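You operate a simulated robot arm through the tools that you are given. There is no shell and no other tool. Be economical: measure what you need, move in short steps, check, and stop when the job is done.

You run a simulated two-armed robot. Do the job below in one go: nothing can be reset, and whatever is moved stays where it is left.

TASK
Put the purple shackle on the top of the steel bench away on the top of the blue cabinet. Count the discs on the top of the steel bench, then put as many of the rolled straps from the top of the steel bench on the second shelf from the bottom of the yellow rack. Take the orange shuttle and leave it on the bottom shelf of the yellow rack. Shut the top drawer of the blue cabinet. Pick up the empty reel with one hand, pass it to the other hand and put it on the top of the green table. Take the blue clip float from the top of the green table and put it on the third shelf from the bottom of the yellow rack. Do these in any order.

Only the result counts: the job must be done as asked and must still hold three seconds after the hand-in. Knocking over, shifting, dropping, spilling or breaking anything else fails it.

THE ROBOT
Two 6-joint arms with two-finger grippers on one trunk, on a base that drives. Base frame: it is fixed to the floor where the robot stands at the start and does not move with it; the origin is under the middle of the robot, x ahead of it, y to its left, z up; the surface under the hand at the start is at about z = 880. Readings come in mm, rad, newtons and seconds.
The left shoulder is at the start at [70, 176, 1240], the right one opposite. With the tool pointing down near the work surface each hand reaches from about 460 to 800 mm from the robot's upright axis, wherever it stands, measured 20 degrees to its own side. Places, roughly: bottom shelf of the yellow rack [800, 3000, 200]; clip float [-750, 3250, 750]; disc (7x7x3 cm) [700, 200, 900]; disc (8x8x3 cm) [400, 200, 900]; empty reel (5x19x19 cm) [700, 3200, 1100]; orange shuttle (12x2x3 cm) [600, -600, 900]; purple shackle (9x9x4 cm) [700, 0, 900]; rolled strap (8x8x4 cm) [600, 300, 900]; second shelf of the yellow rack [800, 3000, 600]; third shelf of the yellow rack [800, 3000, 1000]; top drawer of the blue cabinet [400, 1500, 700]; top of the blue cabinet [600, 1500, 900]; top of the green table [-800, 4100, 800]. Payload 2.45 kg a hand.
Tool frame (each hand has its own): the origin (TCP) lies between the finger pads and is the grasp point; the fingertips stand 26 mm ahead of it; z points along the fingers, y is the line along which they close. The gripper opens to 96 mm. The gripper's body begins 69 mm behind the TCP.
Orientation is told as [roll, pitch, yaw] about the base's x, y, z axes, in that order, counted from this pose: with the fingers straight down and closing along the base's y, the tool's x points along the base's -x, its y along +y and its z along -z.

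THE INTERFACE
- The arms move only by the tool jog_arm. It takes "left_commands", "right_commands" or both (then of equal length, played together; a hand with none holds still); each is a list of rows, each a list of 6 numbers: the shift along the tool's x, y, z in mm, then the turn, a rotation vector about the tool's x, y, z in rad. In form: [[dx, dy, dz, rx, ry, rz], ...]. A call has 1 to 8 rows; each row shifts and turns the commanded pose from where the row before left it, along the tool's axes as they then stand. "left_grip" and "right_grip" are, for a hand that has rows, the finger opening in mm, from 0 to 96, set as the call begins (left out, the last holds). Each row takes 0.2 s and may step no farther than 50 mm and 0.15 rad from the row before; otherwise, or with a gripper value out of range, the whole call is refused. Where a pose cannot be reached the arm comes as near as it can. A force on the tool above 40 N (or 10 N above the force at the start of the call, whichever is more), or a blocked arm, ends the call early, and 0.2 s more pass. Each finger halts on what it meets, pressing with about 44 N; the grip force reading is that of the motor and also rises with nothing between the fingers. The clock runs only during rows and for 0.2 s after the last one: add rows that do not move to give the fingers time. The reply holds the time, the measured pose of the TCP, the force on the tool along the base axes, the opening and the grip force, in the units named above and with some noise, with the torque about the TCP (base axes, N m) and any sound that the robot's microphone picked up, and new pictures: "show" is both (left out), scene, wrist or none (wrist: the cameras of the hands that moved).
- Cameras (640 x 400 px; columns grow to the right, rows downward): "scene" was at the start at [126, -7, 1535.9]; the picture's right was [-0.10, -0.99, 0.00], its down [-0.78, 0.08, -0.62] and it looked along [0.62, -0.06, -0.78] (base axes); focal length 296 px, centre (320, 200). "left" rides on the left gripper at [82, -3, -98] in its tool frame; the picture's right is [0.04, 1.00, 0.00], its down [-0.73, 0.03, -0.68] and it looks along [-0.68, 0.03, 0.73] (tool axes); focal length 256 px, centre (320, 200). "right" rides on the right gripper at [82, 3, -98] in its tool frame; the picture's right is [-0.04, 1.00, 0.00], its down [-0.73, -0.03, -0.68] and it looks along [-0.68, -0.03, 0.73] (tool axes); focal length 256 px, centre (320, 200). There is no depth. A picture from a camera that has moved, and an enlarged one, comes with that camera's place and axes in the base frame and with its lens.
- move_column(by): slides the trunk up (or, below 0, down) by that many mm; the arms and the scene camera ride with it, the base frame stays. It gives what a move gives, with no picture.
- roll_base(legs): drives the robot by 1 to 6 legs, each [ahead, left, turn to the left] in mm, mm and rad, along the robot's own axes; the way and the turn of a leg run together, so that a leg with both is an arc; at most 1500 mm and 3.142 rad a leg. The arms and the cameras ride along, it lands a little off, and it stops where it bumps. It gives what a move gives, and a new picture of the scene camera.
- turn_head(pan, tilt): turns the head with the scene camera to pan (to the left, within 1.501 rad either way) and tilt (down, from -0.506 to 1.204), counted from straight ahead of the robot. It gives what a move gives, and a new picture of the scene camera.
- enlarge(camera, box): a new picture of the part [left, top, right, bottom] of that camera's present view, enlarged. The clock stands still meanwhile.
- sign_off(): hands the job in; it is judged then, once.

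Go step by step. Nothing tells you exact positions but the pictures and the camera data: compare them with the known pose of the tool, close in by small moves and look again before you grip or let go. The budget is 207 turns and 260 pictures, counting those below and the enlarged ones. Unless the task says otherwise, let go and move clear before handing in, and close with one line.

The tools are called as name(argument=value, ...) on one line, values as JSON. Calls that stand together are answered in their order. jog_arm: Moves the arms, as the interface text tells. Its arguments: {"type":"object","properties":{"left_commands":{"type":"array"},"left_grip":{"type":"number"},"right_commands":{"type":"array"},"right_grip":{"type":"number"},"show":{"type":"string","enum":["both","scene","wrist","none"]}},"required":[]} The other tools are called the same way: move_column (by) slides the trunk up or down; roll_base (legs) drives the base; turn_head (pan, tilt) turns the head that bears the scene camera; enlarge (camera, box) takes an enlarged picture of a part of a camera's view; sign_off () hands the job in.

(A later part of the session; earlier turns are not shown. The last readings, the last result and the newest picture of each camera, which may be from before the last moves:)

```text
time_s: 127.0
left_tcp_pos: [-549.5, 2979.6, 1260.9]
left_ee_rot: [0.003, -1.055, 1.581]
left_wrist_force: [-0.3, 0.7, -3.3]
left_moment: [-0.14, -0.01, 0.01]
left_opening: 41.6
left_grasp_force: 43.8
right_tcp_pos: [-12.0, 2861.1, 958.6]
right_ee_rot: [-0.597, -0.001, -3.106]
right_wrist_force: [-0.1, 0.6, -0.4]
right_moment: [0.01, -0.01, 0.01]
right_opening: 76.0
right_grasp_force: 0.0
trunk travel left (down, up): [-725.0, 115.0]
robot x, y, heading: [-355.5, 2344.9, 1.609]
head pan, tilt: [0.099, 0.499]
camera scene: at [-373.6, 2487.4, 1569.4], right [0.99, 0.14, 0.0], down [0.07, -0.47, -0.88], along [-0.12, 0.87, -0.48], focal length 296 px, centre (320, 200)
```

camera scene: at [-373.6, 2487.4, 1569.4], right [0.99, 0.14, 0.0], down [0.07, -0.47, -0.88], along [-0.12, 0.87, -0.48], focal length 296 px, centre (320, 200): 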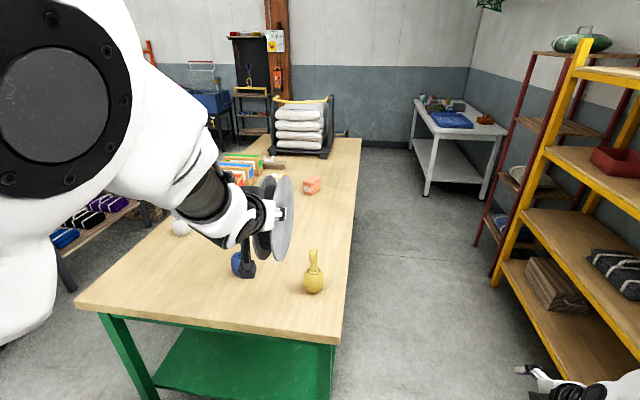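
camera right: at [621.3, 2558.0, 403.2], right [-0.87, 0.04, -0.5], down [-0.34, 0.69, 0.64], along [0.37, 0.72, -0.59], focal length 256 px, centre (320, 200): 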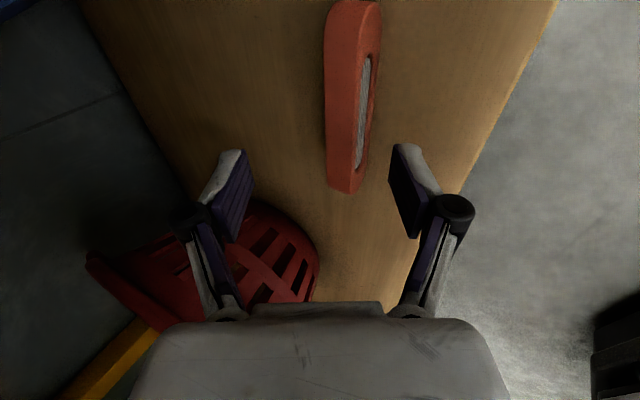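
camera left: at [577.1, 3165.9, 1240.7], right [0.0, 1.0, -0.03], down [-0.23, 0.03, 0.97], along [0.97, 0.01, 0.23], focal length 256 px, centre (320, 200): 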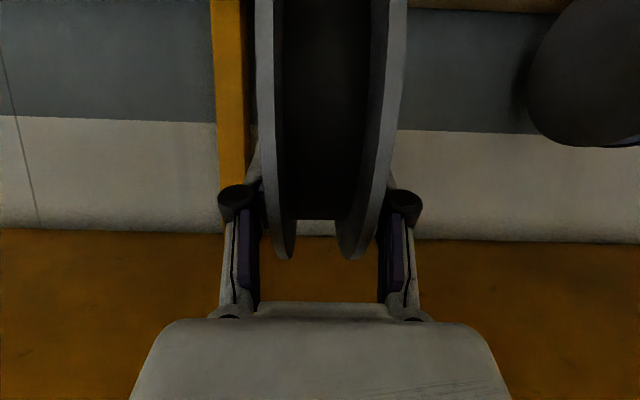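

The table's near edge is at about y = 3050, with the blue float near [-770, 3268] and free space beside it. For the hand-over, I first swing the left tool to point straight down so the reel hangs below it.

jog_arm(left_commands=[[0, 0, 0, 0, 0.15, 0], [0, 0, 0, 0, 0.15, 0], [0, 0, 0, 0, 0.15, 0], [0, 0, 0, 0, 0.15, 0], [0, 0, 0, 0, 0.15, 0], [0, 0, 0, 0, 0.15, 0], [0, 0, 0, 0, 0.15, 0]], show="both")

```text
time_s: 128.6
left_tcp_pos: [-534.5, 2915.7, 1224.3]
left_ee_rot: [-0.042, -0.107, 1.52]
left_wrist_force: [0.1, -0.8, -2.3]
left_moment: [0.03, 0.0, -0.01]
left_opening: 41.3
left_grasp_force: 44.5
left hand out of reach, approached as far as the arm can: row 2, 5, 6, 7
right_tcp_pos: [-11.9, 2859.5, 958.4]
right_ee_rot: [-0.6, -0.003, -3.104]
right_wrist_force: [0.7, -0.1, 0.4]
right_moment: [0.03, 0.02, -0.02]
right_opening: 76.0
right_grasp_force: 0.2
trunk travel left (down, up): [-725.0, 115.0]
robot x, y, heading: [-362.2, 2346.6, 1.611]
head pan, tilt: [0.099, 0.499]
camera scene: at [-373.3, 2487.7, 1569.4], right [0.99, 0.14, 0.0], down [0.07, -0.47, -0.88], along [-0.12, 0.87, -0.48], focal length 296 px, centre (320, 200)
camera left: at [-540.5, 2823.1, 1314.1], right [-1.0, 0.02, -0.05], down [-0.02, 0.66, 0.75], along [0.04, 0.75, -0.66], focal length 256 px, centre (320, 200)
```

scene: 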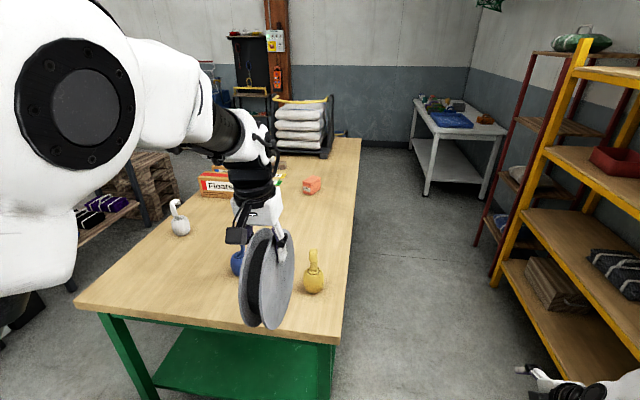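
left: 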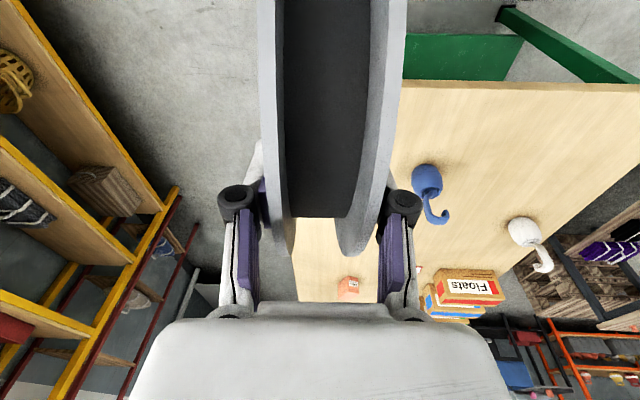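

The arm is at a limit because the hand is high. I back the base away from the table and lower the left hand, finishing the levelling.

roll_base(legs=[[-220, 0, -0.04]])

jog_arm(left_commands=[[5, 0, 45, 0, 0.05, 0], [0, 0, 45, 0, 0.05, 0], [0, 0, 45, 0, 0, 0], [0, 0, 20, 0, 0, 0]], show="none")

jog_arm(left_commands=[[0, 0, 0, 0, 0, 0.15], [0, 0, 0, 0, 0, 0.15], [0, 0, 0, 0, 0, 0.15], [0, 0, 0, 0, 0, 0.15], [0, 0, 0, 0, 0, 0.15]], show="both")

```text
time_s: 130.2
left_tcp_pos: [-505.5, 2705.9, 1224.3]
left_ee_rot: [-0.041, -0.108, 1.479]
left_wrist_force: [0.1, -0.3, -2.7]
left_moment: [0.0, 0.0, -0.05]
left_opening: 41.7
left_grasp_force: 44.4
right_tcp_pos: [12.2, 2628.9, 958.3]
right_ee_rot: [-0.594, -0.001, 3.138]
right_wrist_force: [-0.4, -0.3, 0.4]
right_moment: [0.01, -0.01, 0.0]
right_opening: 75.9
right_grasp_force: 0.0
trunk travel left (down, up): [-725.0, 115.0]
robot x, y, heading: [-353.4, 2130.0, 1.567]
head pan, tilt: [0.099, 0.499]
camera scene: at [-363.8, 2272.0, 1569.2], right [1.0, 0.1, 0.0], down [0.05, -0.48, -0.88], along [-0.09, 0.87, -0.48], focal length 296 px, centre (320, 200)
```

scene: 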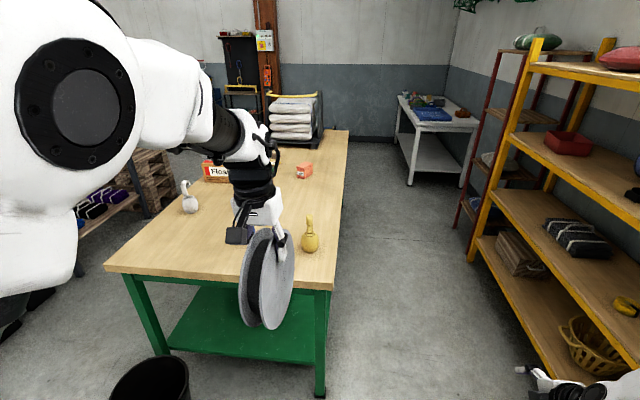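

```text
time_s: 131.2
left_tcp_pos: [-499.2, 2704.8, 1067.0]
left_ee_rot: [-0.042, -0.009, 1.474]
left_wrist_force: [0.0, 0.7, -4.2]
left_moment: [0.02, 0.03, -0.01]
left_opening: 41.2
left_grasp_force: 43.7
right_tcp_pos: [12.4, 2629.0, 957.3]
right_ee_rot: [-0.597, -0.001, 3.14]
right_wrist_force: [0.2, -0.1, 0.8]
right_moment: [0.0, -0.04, 0.01]
right_opening: 75.8
right_grasp_force: 0.0
trunk travel left (down, up): [-725.0, 115.0]
robot x, y, heading: [-356.9, 2131.1, 1.571]
head pan, tilt: [0.099, 0.499]
```

```text
time_s: 132.4
left_tcp_pos: [-499.4, 2706.8, 1070.0]
left_ee_rot: [-0.023, -0.036, 0.724]
left_wrist_force: [0.5, 0.3, -2.5]
left_moment: [0.06, -0.01, 0.0]
left_opening: 41.4
left_grasp_force: 43.7
right_tcp_pos: [13.1, 2628.2, 958.0]
right_ee_rot: [-0.597, -0.001, 3.139]
right_wrist_force: [-0.1, -0.2, -0.1]
right_moment: [0.0, 0.0, -0.01]
right_opening: 75.8
right_grasp_force: 0.1
trunk travel left (down, up): [-725.0, 115.0]
robot x, y, heading: [-356.2, 2126.8, 1.566]
head pan, tilt: [0.099, 0.499]
camera scene: at [-364.0, 2270.6, 1569.4], right [1.0, 0.1, 0.0], down [0.05, -0.48, -0.88], along [-0.09, 0.87, -0.48], focal length 296 px, centre (320, 200)
camera left: at [-563.8, 2649.5, 1165.3], right [-0.69, 0.72, -0.03], down [0.5, 0.5, 0.7], along [0.52, 0.47, -0.71], focal length 256 px, centre (320, 200)
```

scene: 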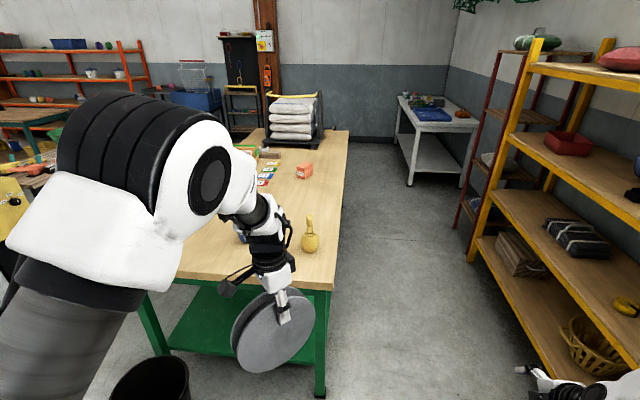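
left: 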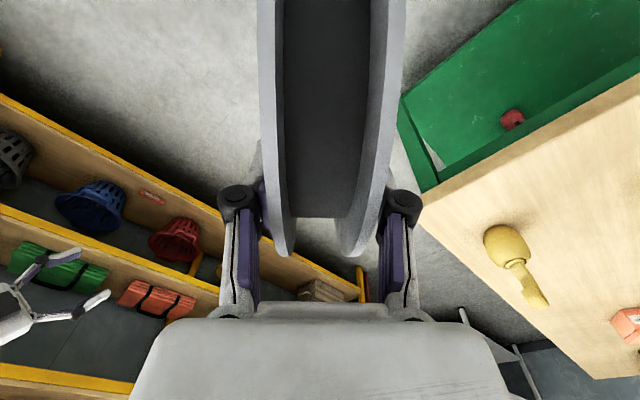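

The left hand works well there. I finish turning the left tool so the reel faces sideways, and at the same time level the right tool and begin turning it to point left.

jog_arm(left_commands=[[0, 0, 0, 0, 0, 0.15], [0, 0, 0, 0, 0, 0.15], [0, 0, 0, 0, 0, 0.15], [0, 0, 0, 0, 0, 0.15], [0, 0, 0, 0, 0, 0.12], [-25, 0, 0, 0, 0, 0], [-25, 0, 0, 0, 0, 0], [0, 0, 0, 0, 0, 0]], right_commands=[[0, 0, 0, -0.15, 0, 0], [0, 0, 0, -0.15, 0, 0], [0, 0, 0, -0.15, 0, 0], [0, 0, 0, -0.15, 0, 0], [-20, -10, 0, 0, -0.15, 0], [-20, -10, 0, 0, -0.15, 0], [-20, -10, 0, 0, -0.15, 0], [-20, -10, 0, 0, -0.15, 0]], right_grip=96, show="both")

```text
time_s: 134.2
left_tcp_pos: [-455.7, 2710.3, 1072.2]
left_ee_rot: [0.002, -0.06, 0.025]
left_wrist_force: [0.5, -0.3, -2.8]
left_moment: [-0.01, -0.01, 0.04]
left_opening: 41.5
left_grasp_force: 43.8
right_tcp_pos: [-128.2, 2591.7, 906.3]
right_ee_rot: [0.003, -0.602, 3.137]
right_wrist_force: [0.0, -0.3, 0.3]
right_moment: [-0.01, 0.0, 0.0]
right_opening: 95.8
right_grasp_force: 0.1
right hand out of reach, approached as far as the arm can: row 3, 4, 5
trunk travel left (down, up): [-725.0, 115.0]
robot x, y, heading: [-355.2, 2129.3, 1.568]
head pan, tilt: [0.099, 0.499]
camera scene: at [-364.2, 2270.9, 1569.4], right [1.0, 0.1, 0.0], down [0.05, -0.48, -0.88], along [-0.09, 0.87, -0.48], focal length 296 px, centre (320, 200)
camera right: at [-4.9, 2587.4, 941.4], right [-0.04, -1.0, 0.02], down [-0.22, 0.03, 0.98], along [-0.97, 0.03, -0.22], focal length 256 px, centre (320, 200)
camera left: at [-544.7, 2704.0, 1167.0], right [-0.06, 1.0, 0.0], down [0.69, 0.04, 0.72], along [0.72, 0.05, -0.69], focal length 256 px, centre (320, 200)
```

scene: 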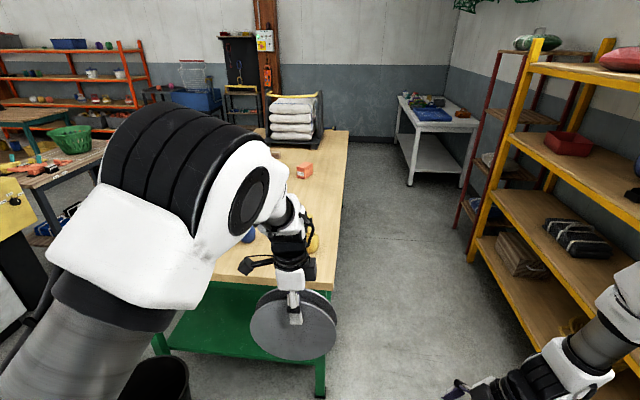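
right: 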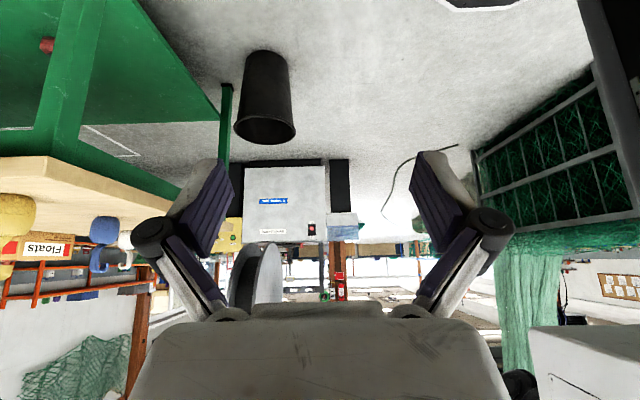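
left: 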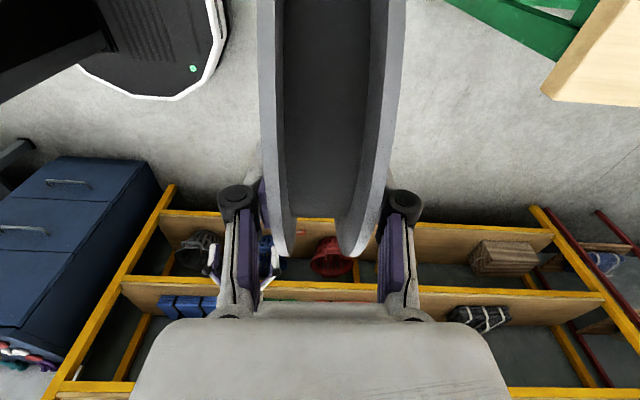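

The reel now hangs facing sideways at about [-460, 2710, 1003]. I bring the right hand to a standoff on its right side at the same height, then turn it nearly horizontal.

jog_arm(right_commands=[[-40, -23.6, 2, 0, 0, 0], [-40, -23.6, 2, 0, 0, 0], [-40, -23.6, 2, 0, 0, 0], [-40, -23.6, 2, 0, 0, 0], [-40, -23.6, 2, 0, 0, 0]], show="none")

jog_arm(right_commands=[[0, 0, 0, 0, -0.15, 0], [0, 0, 0, 0, -0.15, 0], [0, 0, 0, 0, -0.15, 0], [0, 0, 0, 0, -0.15, 0], [0, 0, 0, 0, -0.15, 0], [0, 0, 0, 0, -0.05, 0]], show="both")

```text
time_s: 135.4
left_tcp_pos: [-456.8, 2710.3, 1072.1]
left_ee_rot: [0.001, -0.061, 0.024]
left_wrist_force: [-0.2, 0.8, -2.3]
left_moment: [0.0, -0.03, 0.02]
left_opening: 41.4
left_grasp_force: 43.5
right_tcp_pos: [-297.0, 2710.3, 1012.7]
right_ee_rot: [0.003, -0.599, 3.138]
right_wrist_force: [-0.8, 0.6, 0.2]
right_moment: [0.0, -0.01, 0.0]
right_opening: 96.1
right_grasp_force: 0.0
trunk travel left (down, up): [-725.0, 115.0]
robot x, y, heading: [-352.6, 2129.8, 1.572]
head pan, tilt: [0.099, 0.499]
```

```text
time_s: 136.8
left_tcp_pos: [-454.4, 2710.7, 1072.4]
left_ee_rot: [0.004, -0.063, 0.023]
left_wrist_force: [-0.9, 0.1, -3.7]
left_moment: [-0.03, -0.02, 0.03]
left_opening: 41.4
left_grasp_force: 43.8
right_tcp_pos: [-297.9, 2710.1, 1011.9]
right_ee_rot: [0.011, -1.404, 3.128]
right_wrist_force: [-0.5, -1.9, -1.0]
right_moment: [-0.02, -0.05, -0.01]
right_opening: 96.1
right_grasp_force: 0.1
trunk travel left (down, up): [-725.0, 115.0]
robot x, y, heading: [-357.2, 2129.3, 1.568]
head pan, tilt: [0.099, 0.499]
camera scene: at [-364.0, 2270.5, 1569.4], right [1.0, 0.1, 0.0], down [0.05, -0.48, -0.88], along [-0.09, 0.87, -0.48], focal length 296 px, centre (320, 200)
camera right: at [-186.6, 2706.3, 948.5], right [-0.01, -1.0, 0.04], down [0.55, 0.03, 0.84], along [-0.84, 0.03, 0.55], focal length 256 px, centre (320, 200)
```

scene: 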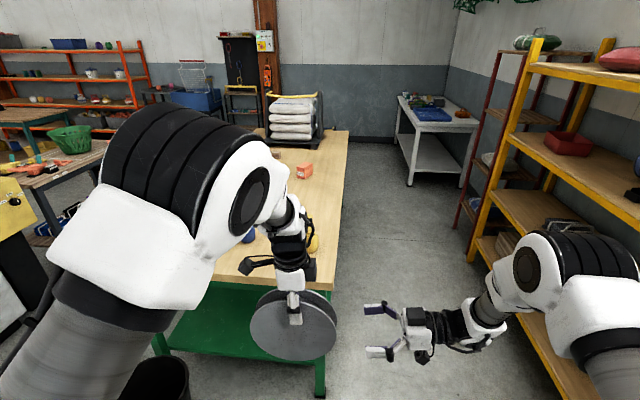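
right: 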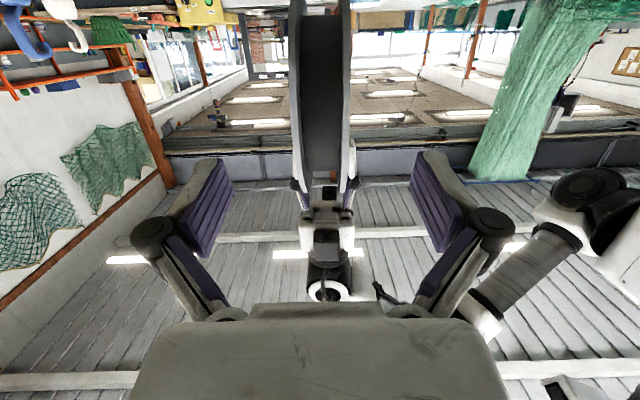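

Alignment is very good. The right hand moves 90 mm in along its axis to straddle the reel's right rim.

jog_arm(right_commands=[[-6, 0, 30, 0, 0, 0], [-6, 0, 30, 0, 0, 0], [-5, 0, 30, 0, 0, 0]], show="both")

```text
time_s: 137.7
left_tcp_pos: [-457.5, 2710.0, 1072.8]
left_ee_rot: [0.001, -0.061, 0.02]
left_wrist_force: [-0.4, 0.4, -2.9]
left_moment: [-0.05, 0.03, 0.01]
left_opening: 41.4
left_grasp_force: 43.9
right_tcp_pos: [-390.6, 2711.6, 1011.2]
right_ee_rot: [0.012, -1.399, 3.125]
right_wrist_force: [-0.4, 0.8, -0.5]
right_moment: [-0.02, 0.01, -0.01]
right_opening: 95.8
right_grasp_force: 0.0
trunk travel left (down, up): [-725.0, 115.0]
robot x, y, heading: [-356.5, 2127.0, 1.567]
head pan, tilt: [0.099, 0.499]
camera scene: at [-365.1, 2270.4, 1569.4], right [1.0, 0.1, 0.0], down [0.05, -0.48, -0.88], along [-0.08, 0.87, -0.48], focal length 296 px, centre (320, 200)
camera right: at [-280.5, 2706.6, 947.5], right [-0.01, -1.0, 0.04], down [0.54, 0.03, 0.84], along [-0.84, 0.03, 0.54], focal length 256 px, centre (320, 200)
```

scene: 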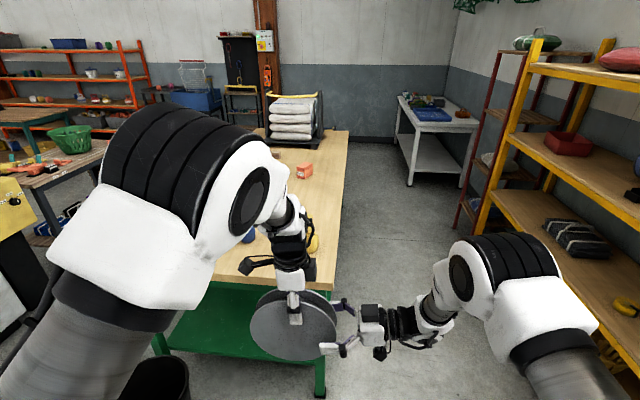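
right: 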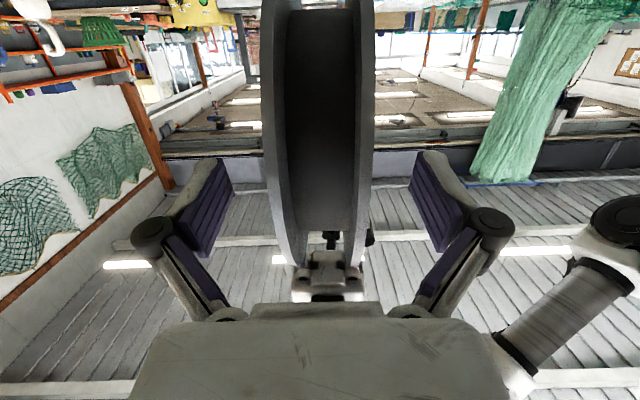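

The right fingers overlap the rim by about 40 mm. I close the right hand while the left still holds.

jog_arm(right_commands=[[0, 0, 0, 0, 0, 0], [0, 0, 0, 0, 0, 0], [0, 0, 0, 0, 0, 0]], right_grip=20, show="wrist")

```text
time_s: 138.4
left_tcp_pos: [-454.6, 2710.1, 1073.0]
left_ee_rot: [0.003, -0.059, 0.021]
left_wrist_force: [-15.0, 11.3, -4.2]
left_moment: [0.56, 1.08, -0.11]
left_opening: 41.2
left_grasp_force: 43.6
right_tcp_pos: [-390.3, 2711.2, 1011.1]
right_ee_rot: [0.013, -1.4, 3.127]
right_wrist_force: [14.8, -11.4, 2.6]
right_moment: [0.15, -0.03, 0.86]
right_opening: 41.4
right_grasp_force: 44.3
trunk travel left (down, up): [-725.0, 115.0]
robot x, y, heading: [-356.8, 2126.4, 1.568]
head pan, tilt: [0.099, 0.499]
camera right: at [-279.6, 2706.5, 947.2], right [-0.01, -1.0, 0.04], down [0.54, 0.03, 0.84], along [-0.84, 0.03, 0.54], focal length 256 px, centre (320, 200)
```

right: 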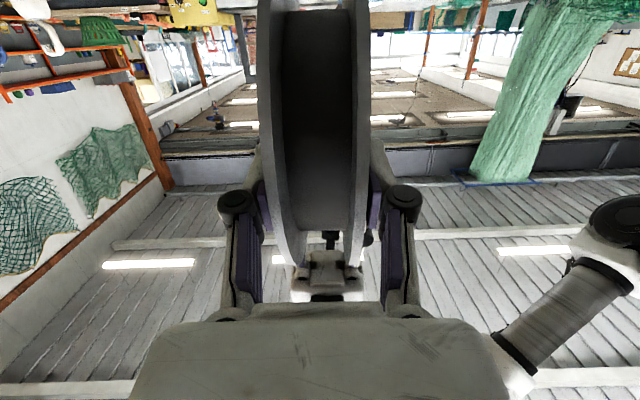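

Both hands hold the reel (41 mm each). The left hand now opens and lifts straight away.

jog_arm(left_commands=[[0, 0, 0, 0, 0, 0], [0, 0, 0, 0, 0, 0]], left_grip=96, show="none")

jog_arm(left_commands=[[0, 0, -30, 0, 0, 0], [0, 0, -40, 0, 0, 0], [0, 0, -30, 0, 0, 0], [30, 0, 0, 0, 0, 0], [30, 0, 0, 0, 0, 0]], show="scene")

```text
time_s: 139.1
left_tcp_pos: [-455.0, 2709.7, 1072.7]
left_ee_rot: [0.001, -0.062, 0.024]
left_wrist_force: [0.1, 0.3, -0.5]
left_moment: [0.03, 0.0, -0.01]
left_opening: 96.0
left_grasp_force: 0.1
right_tcp_pos: [-391.1, 2711.0, 1011.3]
right_ee_rot: [0.008, -1.4, 3.127]
right_wrist_force: [0.1, -0.8, 0.0]
right_moment: [0.0, -0.22, 0.03]
right_opening: 41.2
right_grasp_force: 44.0
trunk travel left (down, up): [-725.0, 115.0]
robot x, y, heading: [-355.5, 2130.8, 1.567]
head pan, tilt: [0.099, 0.499]
```

```text
time_s: 140.2
left_tcp_pos: [-507.7, 2700.5, 1165.8]
left_ee_rot: [0.01, -0.047, 0.005]
left_wrist_force: [0.0, -0.9, -0.5]
left_moment: [0.01, -0.03, 0.0]
left_opening: 96.0
left_grasp_force: 0.0
left hand out of reach, approached as far as the arm can: row 5
right_tcp_pos: [-393.5, 2711.7, 1010.9]
right_ee_rot: [0.009, -1.397, 3.13]
right_wrist_force: [-0.3, -0.5, 0.0]
right_moment: [-0.02, -0.19, 0.02]
right_opening: 41.3
right_grasp_force: 44.9
trunk travel left (down, up): [-725.0, 115.0]
robot x, y, heading: [-354.8, 2133.8, 1.574]
head pan, tilt: [0.099, 0.499]
camera scene: at [-366.2, 2270.4, 1569.4], right [1.0, 0.1, 0.0], down [0.05, -0.48, -0.88], along [-0.08, 0.87, -0.48], focal length 296 px, centre (320, 200)
```

scene: 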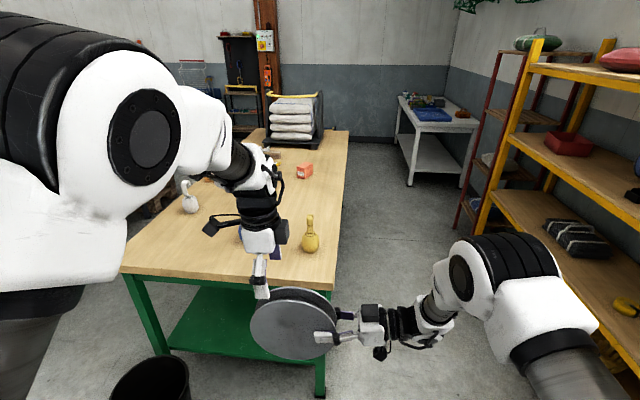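

The right hand alone holds the reel. I turn the left hand back to facing forward and away.

jog_arm(left_commands=[[0, 0, 0, 0, 0, -0.15], [0, 0, 0, 0, 0, -0.15], [0, 0, 0, 0, 0, -0.15], [0, 0, 0, 0, 0, -0.15], [20, 20, 0, 0, 0, -0.15], [20, 20, 0, 0, 0, -0.15], [0, 30, 0, 0, 0, -0.15], [0, 30, 0, 0, 0, -0.15]], show="none")

jog_arm(left_commands=[[0, 20, 0, 0, 0, -0.15], [0, 30, 0, 0, 0, -0.15], [0, 0, 0, 0, 0, 0], [0, 0, 0, 0, 0, 0], [0, 0, 0, 0, 0, 0], [0, 0, 0, 0, 0, 0], [0, 0, 0, 0, 0, 0], [0, 0, 0, 0, 0, 0]], right_commands=[[0, 0, 0, 0.15, 0, 0], [0, 0, 0, 0.15, 0, 0], [0, 0, 0, 0.15, 0, 0], [0, 0, 0, 0.15, 0, 0], [0, 0, 0, 0.15, 0, 0], [0, 0, 0, 0.15, 0, 0], [0, 0, 0, 0.15, 0, 0], [0, 0, 0, 0.15, 0, 0]], show="scene")

```text
time_s: 142.1
left_tcp_pos: [-517.6, 2690.3, 1142.7]
left_ee_rot: [-0.039, -0.02, 1.208]
left_wrist_force: [0.0, 0.9, -0.3]
left_moment: [0.02, 0.01, -0.03]
left_opening: 96.2
left_grasp_force: 0.1
left hand out of reach, approached as far as the arm can: row 5, 6, 7, 8
right_tcp_pos: [-392.6, 2711.5, 1011.1]
right_ee_rot: [0.009, -1.401, 3.127]
right_wrist_force: [0.0, -0.6, -0.1]
right_moment: [-0.04, -0.2, -0.01]
right_opening: 41.4
right_grasp_force: 44.3
trunk travel left (down, up): [-725.0, 115.0]
robot x, y, heading: [-355.3, 2122.7, 1.566]
head pan, tilt: [0.099, 0.499]
```

```text
time_s: 143.8
left_tcp_pos: [-520.0, 2688.3, 1133.5]
left_ee_rot: [-0.044, -0.009, 1.504]
left_wrist_force: [0.4, -0.5, -0.5]
left_moment: [-0.04, 0.02, 0.0]
left_opening: 96.1
left_grasp_force: 0.1
left hand out of reach, approached as far as the arm can: row 1, 2
right_tcp_pos: [-350.9, 2789.8, 1072.0]
right_ee_rot: [-0.838, -1.412, 3.026]
right_wrist_force: [-0.3, 0.0, -2.7]
right_moment: [-0.2, -0.11, 0.01]
right_opening: 41.4
right_grasp_force: 43.8
right hand out of reach, approached as far as the arm can: row 3, 4, 5, 6, 7, 8
trunk travel left (down, up): [-725.0, 115.0]
robot x, y, heading: [-357.0, 2129.1, 1.572]
head pan, tilt: [0.099, 0.499]
camera scene: at [-363.5, 2271.3, 1569.3], right [1.0, 0.1, 0.0], down [0.05, -0.48, -0.88], along [-0.09, 0.87, -0.48], focal length 296 px, centre (320, 200)
```

scene: 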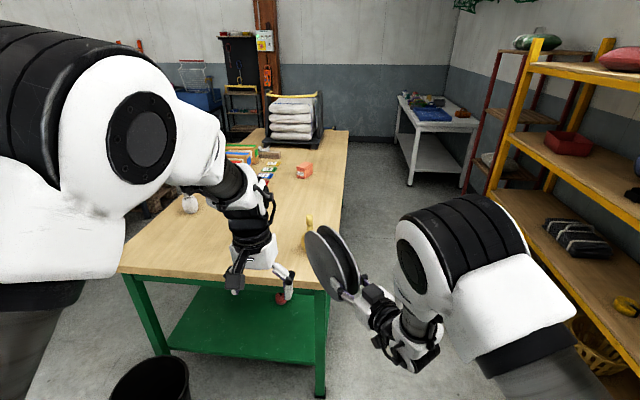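

The left hand is clear. I move the right hand out to the right, then turn it to point forward.

jog_arm(right_commands=[[5.4, -32.5, -14, 0, 0, 0], [5.4, -32.5, -14, 0, 0, 0], [5.4, -32.5, -14, 0, 0, 0], [5.4, -32.5, -14, 0, 0, 0], [0, 0, 0, 0.15, 0, 0], [0, 0, 0, 0.15, 0, 0], [0, 0, 0, 0.15, 0, 0], [0, 0, 0, 0.15, 0, 0]], show="both")

```text
time_s: 145.7
left_tcp_pos: [-522.4, 2688.1, 1132.8]
left_ee_rot: [-0.045, -0.013, 1.504]
left_wrist_force: [-0.7, -0.9, 0.1]
left_moment: [0.02, -0.03, 0.0]
left_opening: 95.8
left_grasp_force: 0.1
right_tcp_pos: [-258.8, 2878.7, 1147.7]
right_ee_rot: [-0.866, -1.432, 2.839]
right_wrist_force: [0.2, -0.5, -2.0]
right_moment: [-0.19, -0.08, -0.01]
right_opening: 41.4
right_grasp_force: 44.1
right hand out of reach, approached as far as the arm can: row 1, 2, 3, 4, 5, 6, 7, 8
trunk travel left (down, up): [-725.0, 115.0]
robot x, y, heading: [-356.0, 2121.4, 1.568]
head pan, tilt: [0.099, 0.499]
camera scene: at [-365.9, 2270.4, 1569.4], right [1.0, 0.1, 0.0], down [0.05, -0.48, -0.88], along [-0.08, 0.87, -0.48], focal length 296 px, centre (320, 200)
camera right: at [-211.7, 2782.5, 1075.6], right [-0.92, -0.39, -0.07], down [0.19, -0.58, 0.79], along [-0.35, 0.71, 0.61], focal length 256 px, centre (320, 200)
```

scene: 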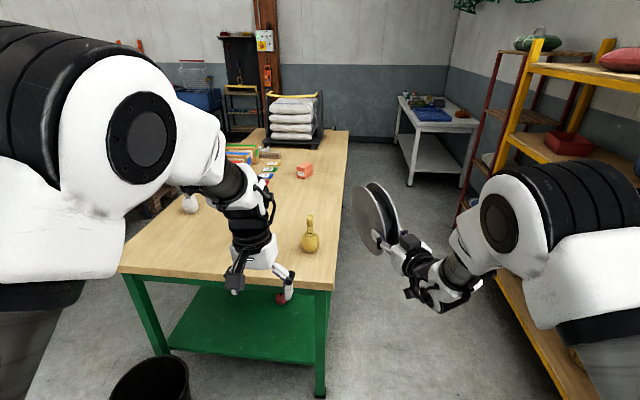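
right: 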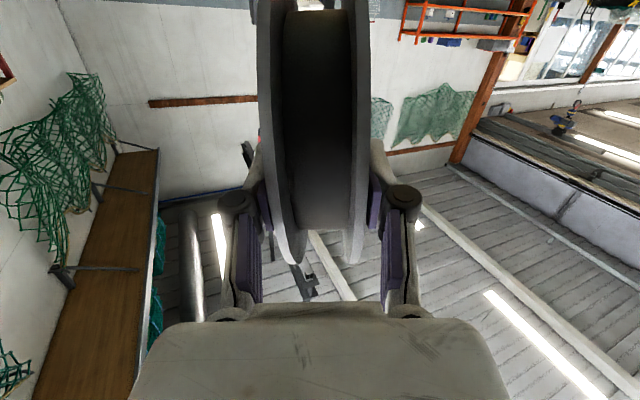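

The forward-pointing pose needs more distance from the body. I back the base 250 mm, then extend and lower the right hand before finishing the turn.

roll_base(legs=[[-250, 0, 0]])

jog_arm(right_commands=[[32, -7, 27.5, 0, 0, 0], [32, -7, 27.5, 0, 0, 0], [32, -7, 27.5, 0, 0, 0], [0, 0, 0, 0.13, 0, 0], [0, 0, 0, 0.13, 0, 0], [0, 0, 0, 0.13, 0, 0]], show="scene")

```text
time_s: 147.5
left_tcp_pos: [-520.2, 2438.5, 1130.8]
left_ee_rot: [-0.044, -0.009, 1.5]
left_wrist_force: [-0.1, 0.2, -0.6]
left_moment: [-0.02, 0.01, -0.01]
left_opening: 95.8
left_grasp_force: 0.1
right_tcp_pos: [-254.6, 2629.7, 1146.4]
right_ee_rot: [-0.856, -1.433, 2.822]
right_wrist_force: [0.2, 0.3, -2.9]
right_moment: [-0.21, -0.12, -0.02]
right_opening: 41.5
right_grasp_force: 44.0
trunk travel left (down, up): [-725.0, 115.0]
robot x, y, heading: [-357.0, 1878.5, 1.565]
head pan, tilt: [0.099, 0.499]
camera scene: at [-364.5, 2021.4, 1569.2], right [1.0, 0.09, 0.0], down [0.04, -0.48, -0.88], along [-0.08, 0.87, -0.48], focal length 296 px, centre (320, 200)
```

scene: 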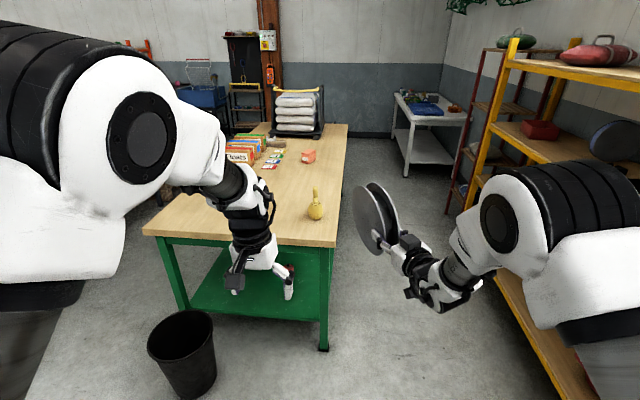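

```text
time_s: 148.9
left_tcp_pos: [-519.2, 2438.4, 1132.4]
left_ee_rot: [-0.043, -0.011, 1.499]
left_wrist_force: [0.5, -0.1, 0.0]
left_moment: [0.01, -0.03, 0.03]
left_opening: 96.2
left_grasp_force: 0.1
right_tcp_pos: [-250.7, 2722.6, 1055.9]
right_ee_rot: [-0.692, -1.454, 2.611]
right_wrist_force: [0.0, 0.4, -3.5]
right_moment: [-0.21, -0.06, 0.04]
right_opening: 41.9
right_grasp_force: 43.9
right hand out of reach, approached as far as the arm can: row 1, 4, 5, 6
trunk travel left (down, up): [-725.0, 115.0]
robot x, y, heading: [-355.4, 1881.0, 1.563]
head pan, tilt: [0.099, 0.499]
camera scene: at [-363.8, 2020.3, 1569.3], right [1.0, 0.09, 0.0], down [0.04, -0.48, -0.88], along [-0.08, 0.87, -0.48], focal length 296 px, centre (320, 200)
```

scene: 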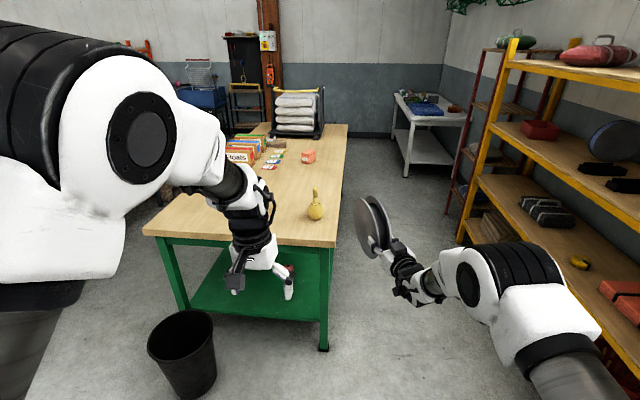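

The hand still points 20° to the left but that is fine. I now try rolling the right wrist so that the closing axis becomes vertical (reel flat).

jog_arm(right_commands=[[0, 0, 0, 0, 0, -0.15], [0, 0, 0, 0, 0, -0.15], [0, 0, 0, 0, 0, -0.15], [0, 0, 0, 0, 0, -0.15]], show="none")

```text
time_s: 149.9
left_tcp_pos: [-519.4, 2437.3, 1132.5]
left_ee_rot: [-0.044, -0.01, 1.501]
left_wrist_force: [0.9, 0.5, 0.3]
left_moment: [-0.01, 0.01, 0.0]
left_opening: 96.0
left_grasp_force: 0.1
right_tcp_pos: [-251.5, 2721.7, 1056.7]
right_ee_rot: [-0.695, -1.452, 2.613]
right_wrist_force: [0.7, 0.5, -3.3]
right_moment: [-0.21, -0.09, 0.0]
right_opening: 41.4
right_grasp_force: 44.4
right hand out of reach, approached as far as the arm can: row 1, 2, 3, 4
trunk travel left (down, up): [-725.0, 115.0]
robot x, y, heading: [-357.1, 1878.1, 1.566]
head pan, tilt: [0.099, 0.499]
```

That direction is at a joint limit; I roll the other way.

jog_arm(right_commands=[[0, 0, 0, 0, 0, 0.15], [0, 0, 0, 0, 0, 0.15], [0, 0, 0, 0, 0, 0.15], [0, 0, 0, 0, 0, 0.15], [0, 0, 0, 0, 0, 0.15], [0, 0, 0, 0, 0, 0.15], [0, 0, 0, 0, 0, 0.15], [0, 0, 0, 0, 0, 0.15]], show="scene")

```text
time_s: 151.7
left_tcp_pos: [-519.7, 2438.2, 1132.7]
left_ee_rot: [-0.043, -0.006, 1.5]
left_wrist_force: [0.1, -0.7, 0.5]
left_moment: [0.01, 0.01, -0.01]
left_opening: 96.2
left_grasp_force: 0.1
right_tcp_pos: [-251.4, 2721.2, 1056.7]
right_ee_rot: [1.471, -0.444, 0.39]
right_wrist_force: [0.3, -0.2, -2.7]
right_moment: [-0.25, -0.01, -0.02]
right_opening: 41.6
right_grasp_force: 43.9
trunk travel left (down, up): [-725.0, 115.0]
robot x, y, heading: [-358.0, 1876.2, 1.559]
head pan, tilt: [0.099, 0.499]
camera scene: at [-364.3, 2020.1, 1569.4], right [1.0, 0.09, 0.0], down [0.04, -0.48, -0.88], along [-0.08, 0.87, -0.48], focal length 296 px, centre (320, 200)
```

scene: 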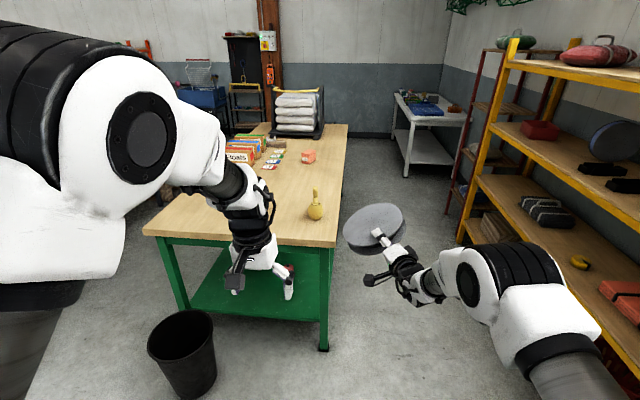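

The roll works this way. I finish it so the reel lies flat, and then approach the table so the left hand can take the blue float.

jog_arm(right_commands=[[0, 0, 0, 0, 0, 0.15], [0, 0, 0, 0, 0, 0.15], [0, 0, 0, 0, 0, 0.15], [0, 0, 0, 0, 0, 0.03]], show="none")

roll_base(legs=[[0, 240, 0], [600, 0, 0]])

turn_head(pan=0.1, tilt=0.65)

```text
time_s: 152.7
left_tcp_pos: [-519.0, 2438.2, 1132.2]
left_ee_rot: [-0.044, -0.009, 1.502]
left_wrist_force: [-0.3, 0.6, 0.2]
left_moment: [-0.01, 0.01, -0.01]
left_opening: 95.9
left_grasp_force: 0.2
right_tcp_pos: [-251.1, 2722.8, 1056.8]
right_ee_rot: [1.481, 0.035, 0.343]
right_wrist_force: [-0.6, 0.0, -2.9]
right_moment: [-0.2, -0.03, -0.02]
right_opening: 41.3
right_grasp_force: 43.6
trunk travel left (down, up): [-725.0, 115.0]
robot x, y, heading: [-356.1, 1878.8, 1.561]
head pan, tilt: [0.099, 0.499]
```

```text
time_s: 157.4
left_tcp_pos: [-748.0, 3043.5, 1133.0]
left_ee_rot: [-0.044, -0.012, 1.503]
left_wrist_force: [0.3, 0.6, -0.2]
left_moment: [0.01, -0.03, 0.02]
left_opening: 96.1
left_grasp_force: 0.0
right_tcp_pos: [-482.1, 3328.9, 1057.9]
right_ee_rot: [1.481, 0.034, 0.346]
right_wrist_force: [-0.1, 1.1, -2.9]
right_moment: [-0.23, -0.06, -0.01]
right_opening: 41.5
right_grasp_force: 44.3
trunk travel left (down, up): [-725.0, 115.0]
robot x, y, heading: [-583.4, 2483.5, 1.566]
head pan, tilt: [0.099, 0.499]
camera scene: at [-592.3, 2625.9, 1569.4], right [1.0, 0.1, 0.0], down [0.05, -0.48, -0.88], along [-0.08, 0.87, -0.48], focal length 296 px, centre (320, 200)
```

scene: 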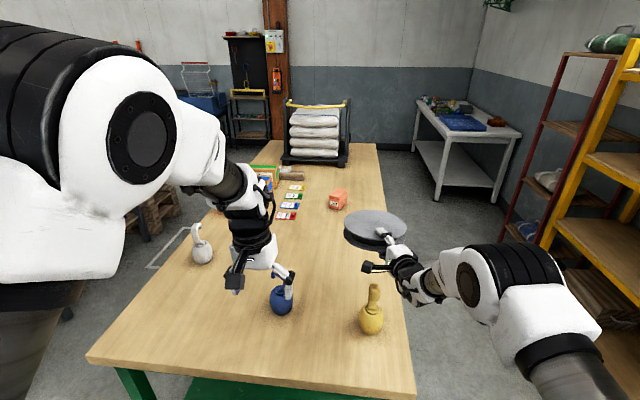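

```text
time_s: 158.1
left_tcp_pos: [-746.5, 3044.5, 1132.8]
left_ee_rot: [-0.045, -0.009, 1.502]
left_wrist_force: [-0.7, 0.0, -0.7]
left_moment: [-0.06, -0.01, 0.0]
left_opening: 95.8
left_grasp_force: 0.1
right_tcp_pos: [-481.9, 3329.5, 1055.4]
right_ee_rot: [1.48, 0.033, 0.346]
right_wrist_force: [-0.3, 0.1, -2.7]
right_moment: [-0.19, -0.04, 0.02]
right_opening: 41.4
right_grasp_force: 43.7
trunk travel left (down, up): [-725.0, 115.0]
robot x, y, heading: [-584.5, 2484.8, 1.57]
head pan, tilt: [0.099, 0.649]
camera scene: at [-591.9, 2623.0, 1556.0], right [1.0, 0.1, 0.0], down [0.06, -0.6, -0.8], along [-0.08, 0.79, -0.61], focal length 296 px, centre (320, 200)
```

scene: 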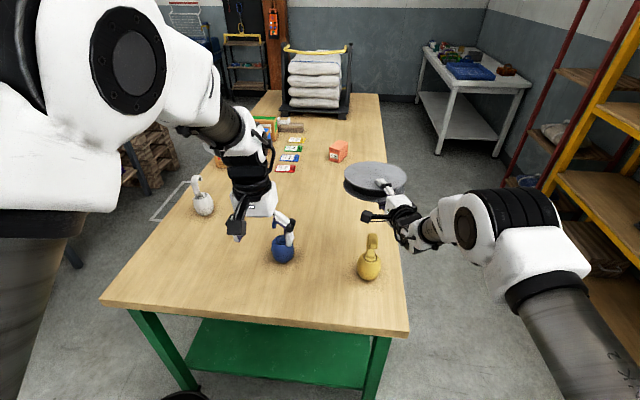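

The blue float is near [-779, 3270]. I drive 130 mm closer and bring the left hand over it for a closer look.

roll_base(legs=[[130, 0, 0]])

jog_arm(left_commands=[[-10, 5, 40, 0, 0, 0.0], [-10, 5, 40, 0, 0, 0]], show="wrist")

```text
time_s: 159.4
left_tcp_pos: [-747.5, 3175.9, 1132.8]
left_ee_rot: [-0.043, -0.012, 1.503]
left_wrist_force: [-0.3, -0.3, 1.2]
left_moment: [0.03, 0.02, -0.01]
left_opening: 95.8
left_grasp_force: 0.1
right_tcp_pos: [-479.9, 3461.2, 1058.5]
right_ee_rot: [1.482, 0.032, 0.345]
right_wrist_force: [0.4, -0.9, -2.2]
right_moment: [-0.22, -0.08, -0.01]
right_opening: 41.4
right_grasp_force: 44.4
trunk travel left (down, up): [-725.0, 115.0]
robot x, y, heading: [-580.4, 2617.2, 1.566]
head pan, tilt: [0.099, 0.649]
camera scene: at [-591.1, 2753.8, 1556.2], right [1.0, 0.09, 0.0], down [0.06, -0.6, -0.8], along [-0.07, 0.79, -0.6], focal length 296 px, centre (320, 200)
```

scene: 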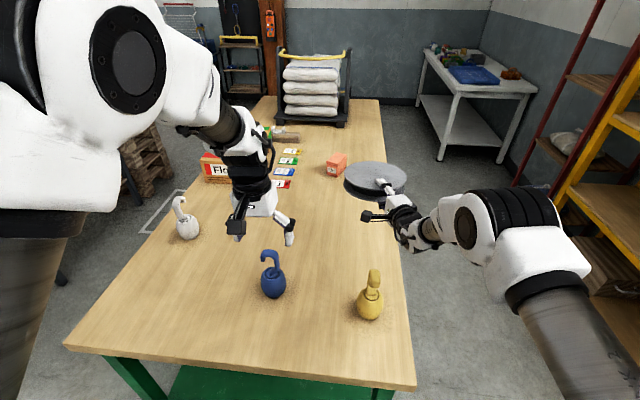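

```text
time_s: 160.0
left_tcp_pos: [-749.1, 3198.7, 1051.8]
left_ee_rot: [-0.048, -0.01, 1.502]
left_wrist_force: [-0.1, 0.8, -1.3]
left_moment: [-0.04, -0.02, 0.0]
left_opening: 95.8
left_grasp_force: 0.0
left hand out of reach, approached as far as the arm can: row 2
right_tcp_pos: [-479.9, 3463.7, 1055.5]
right_ee_rot: [1.478, 0.033, 0.342]
right_wrist_force: [0.8, 0.8, -3.0]
right_moment: [-0.2, -0.06, -0.01]
right_opening: 41.3
right_grasp_force: 43.3
trunk travel left (down, up): [-725.0, 115.0]
robot x, y, heading: [-581.8, 2618.7, 1.563]
head pan, tilt: [0.099, 0.649]
camera left: at [-758.0, 3115.5, 1150.1], right [-1.0, 0.03, -0.05], down [-0.01, 0.73, 0.68], along [0.06, 0.68, -0.73], focal length 256 px, centre (320, 200)
```

left: 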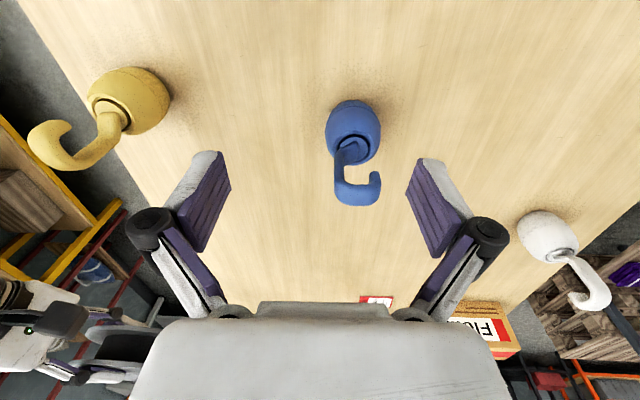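

The float's body centre is about [-778, 3279, 834], with its hook rising above, so I'll grip the body from the front with the tool tilted. I back up 80 mm and tilt the left hand 0.75 rad.

roll_base(legs=[[-80, 0, 0]])

jog_arm(left_commands=[[0, 27, 0, -0.05, 0, -0.068], [0, 0, 20, 0, -0.15, 0], [0, 0, 20, 0, -0.15, 0], [0, 0, 20, 0, -0.15, 0], [0, 0, 20, 0, -0.15, 0], [0, 0, 10, 0, -0.15, 0]], show="wrist")

```text
time_s: 161.1
left_tcp_pos: [-751.1, 3117.5, 1052.1]
left_ee_rot: [-0.049, -0.011, 1.506]
left_wrist_force: [-0.7, -0.2, 0.4]
left_moment: [0.02, -0.04, 0.03]
left_opening: 96.1
left_grasp_force: 0.0
right_tcp_pos: [-482.7, 3384.7, 1054.9]
right_ee_rot: [1.477, 0.033, 0.348]
right_wrist_force: [-0.4, 0.5, -3.2]
right_moment: [-0.21, -0.04, -0.03]
right_opening: 41.3
right_grasp_force: 43.8
trunk travel left (down, up): [-725.0, 115.0]
robot x, y, heading: [-580.6, 2538.1, 1.568]
head pan, tilt: [0.099, 0.649]
camera scene: at [-591.9, 2678.2, 1555.6], right [1.0, 0.1, 0.0], down [0.06, -0.6, -0.8], along [-0.08, 0.79, -0.61], focal length 296 px, centre (320, 200)
```

scene: 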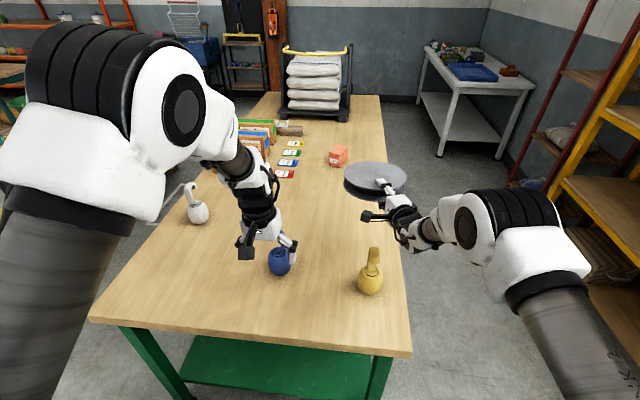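

```text
time_s: 162.5
left_tcp_pos: [-745.2, 3103.5, 978.1]
left_ee_rot: [-0.082, -0.574, 1.592]
left_wrist_force: [0.4, -0.1, -0.7]
left_moment: [-0.01, -0.02, 0.01]
left_opening: 95.9
left_grasp_force: 0.1
left hand out of reach, approached as far as the arm can: row 1, 3, 4, 5
right_tcp_pos: [-482.8, 3382.5, 1056.6]
right_ee_rot: [1.479, 0.034, 0.347]
right_wrist_force: [-0.7, 0.1, -3.2]
right_moment: [-0.22, -0.06, -0.03]
right_opening: 41.4
right_grasp_force: 43.9
trunk travel left (down, up): [-725.0, 115.0]
robot x, y, heading: [-582.9, 2534.8, 1.568]
head pan, tilt: [0.099, 0.649]
camera left: at [-748.9, 2980.3, 1017.4], right [-1.0, -0.01, -0.09], down [-0.09, 0.25, 0.96], along [0.01, 0.97, -0.25], focal length 256 px, centre (320, 200)
```

left: 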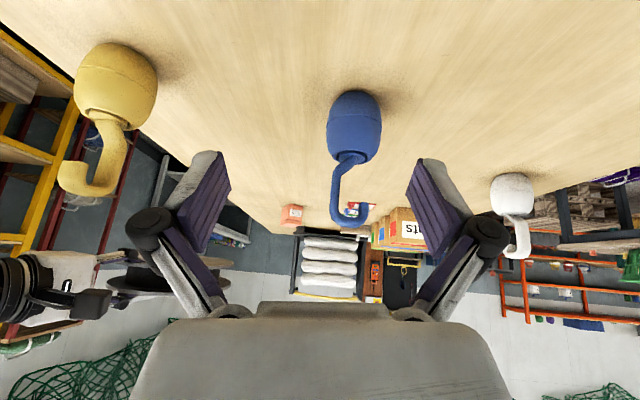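

Tilted view confirms the float at about [-780, 3283, 834]. I extend toward it, completing the tilt and levelling.

jog_arm(left_commands=[[-15.5, 11.3, 29, 0, 0, 0], [-15.5, 11.3, 29, -0.04, -0.09, 0.025], [-15.5, 11.3, 29, -0.04, -0.09, 0.025]], show="wrist")

```text
time_s: 163.3
left_tcp_pos: [-772.8, 3190.5, 932.8]
left_ee_rot: [0.032, -0.758, 1.537]
left_wrist_force: [1.1, -0.5, -0.1]
left_moment: [0.01, -0.03, 0.03]
left_opening: 95.6
left_grasp_force: 0.0
right_tcp_pos: [-484.4, 3383.2, 1056.6]
right_ee_rot: [1.479, 0.035, 0.346]
right_wrist_force: [-0.3, -0.4, -2.8]
right_moment: [-0.23, -0.05, 0.02]
right_opening: 41.5
right_grasp_force: 43.9
trunk travel left (down, up): [-725.0, 115.0]
robot x, y, heading: [-584.8, 2540.0, 1.568]
head pan, tilt: [0.099, 0.649]
camera left: at [-773.4, 3062.6, 948.9], right [-1.0, -0.02, 0.0], down [0.0, 0.07, 1.0], along [-0.02, 1.0, -0.07], focal length 256 px, centre (320, 200)
```

left: 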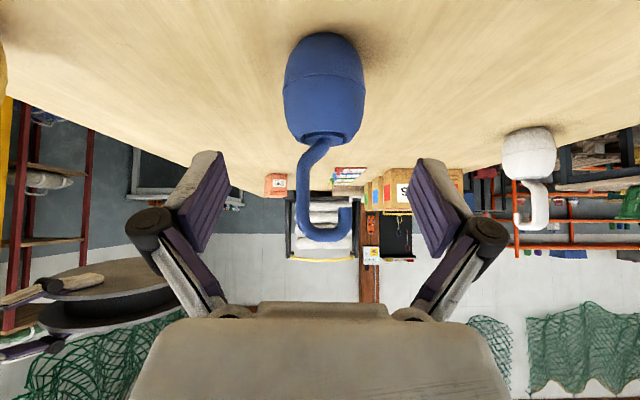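

The float is well framed, body centred near [-781, 3280, 836]. I advance along the tool axis.

jog_arm(left_commands=[[-1, 4, 40, 0, 0, 0], [-1, 4, 40, 0, 0, 0]], show="wrist")

```text
time_s: 163.9
left_tcp_pos: [-783.2, 3249.9, 872.6]
left_ee_rot: [0.031, -0.755, 1.537]
left_wrist_force: [0.0, -0.7, 0.0]
left_moment: [0.03, 0.01, -0.02]
left_opening: 95.8
left_grasp_force: 0.1
right_tcp_pos: [-483.4, 3384.6, 1055.0]
right_ee_rot: [1.479, 0.032, 0.346]
right_wrist_force: [0.1, 0.4, -3.2]
right_moment: [-0.23, -0.05, 0.01]
right_opening: 41.4
right_grasp_force: 43.8
trunk travel left (down, up): [-725.0, 115.0]
robot x, y, heading: [-585.0, 2537.3, 1.568]
head pan, tilt: [0.099, 0.649]
camera left: at [-782.6, 3122.4, 889.0], right [-1.0, -0.02, 0.0], down [-0.01, 0.07, 1.0], along [-0.02, 1.0, -0.07], focal length 256 px, centre (320, 200)
```

left: 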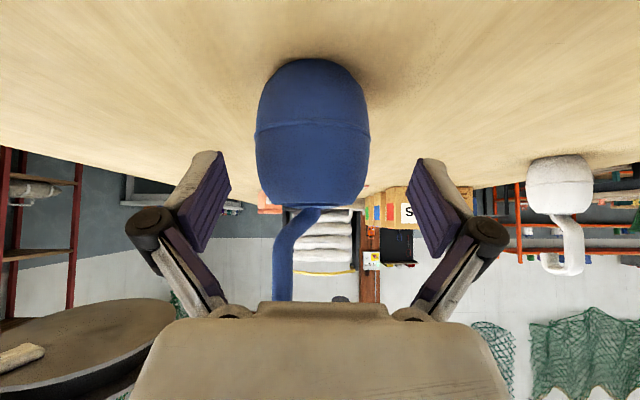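

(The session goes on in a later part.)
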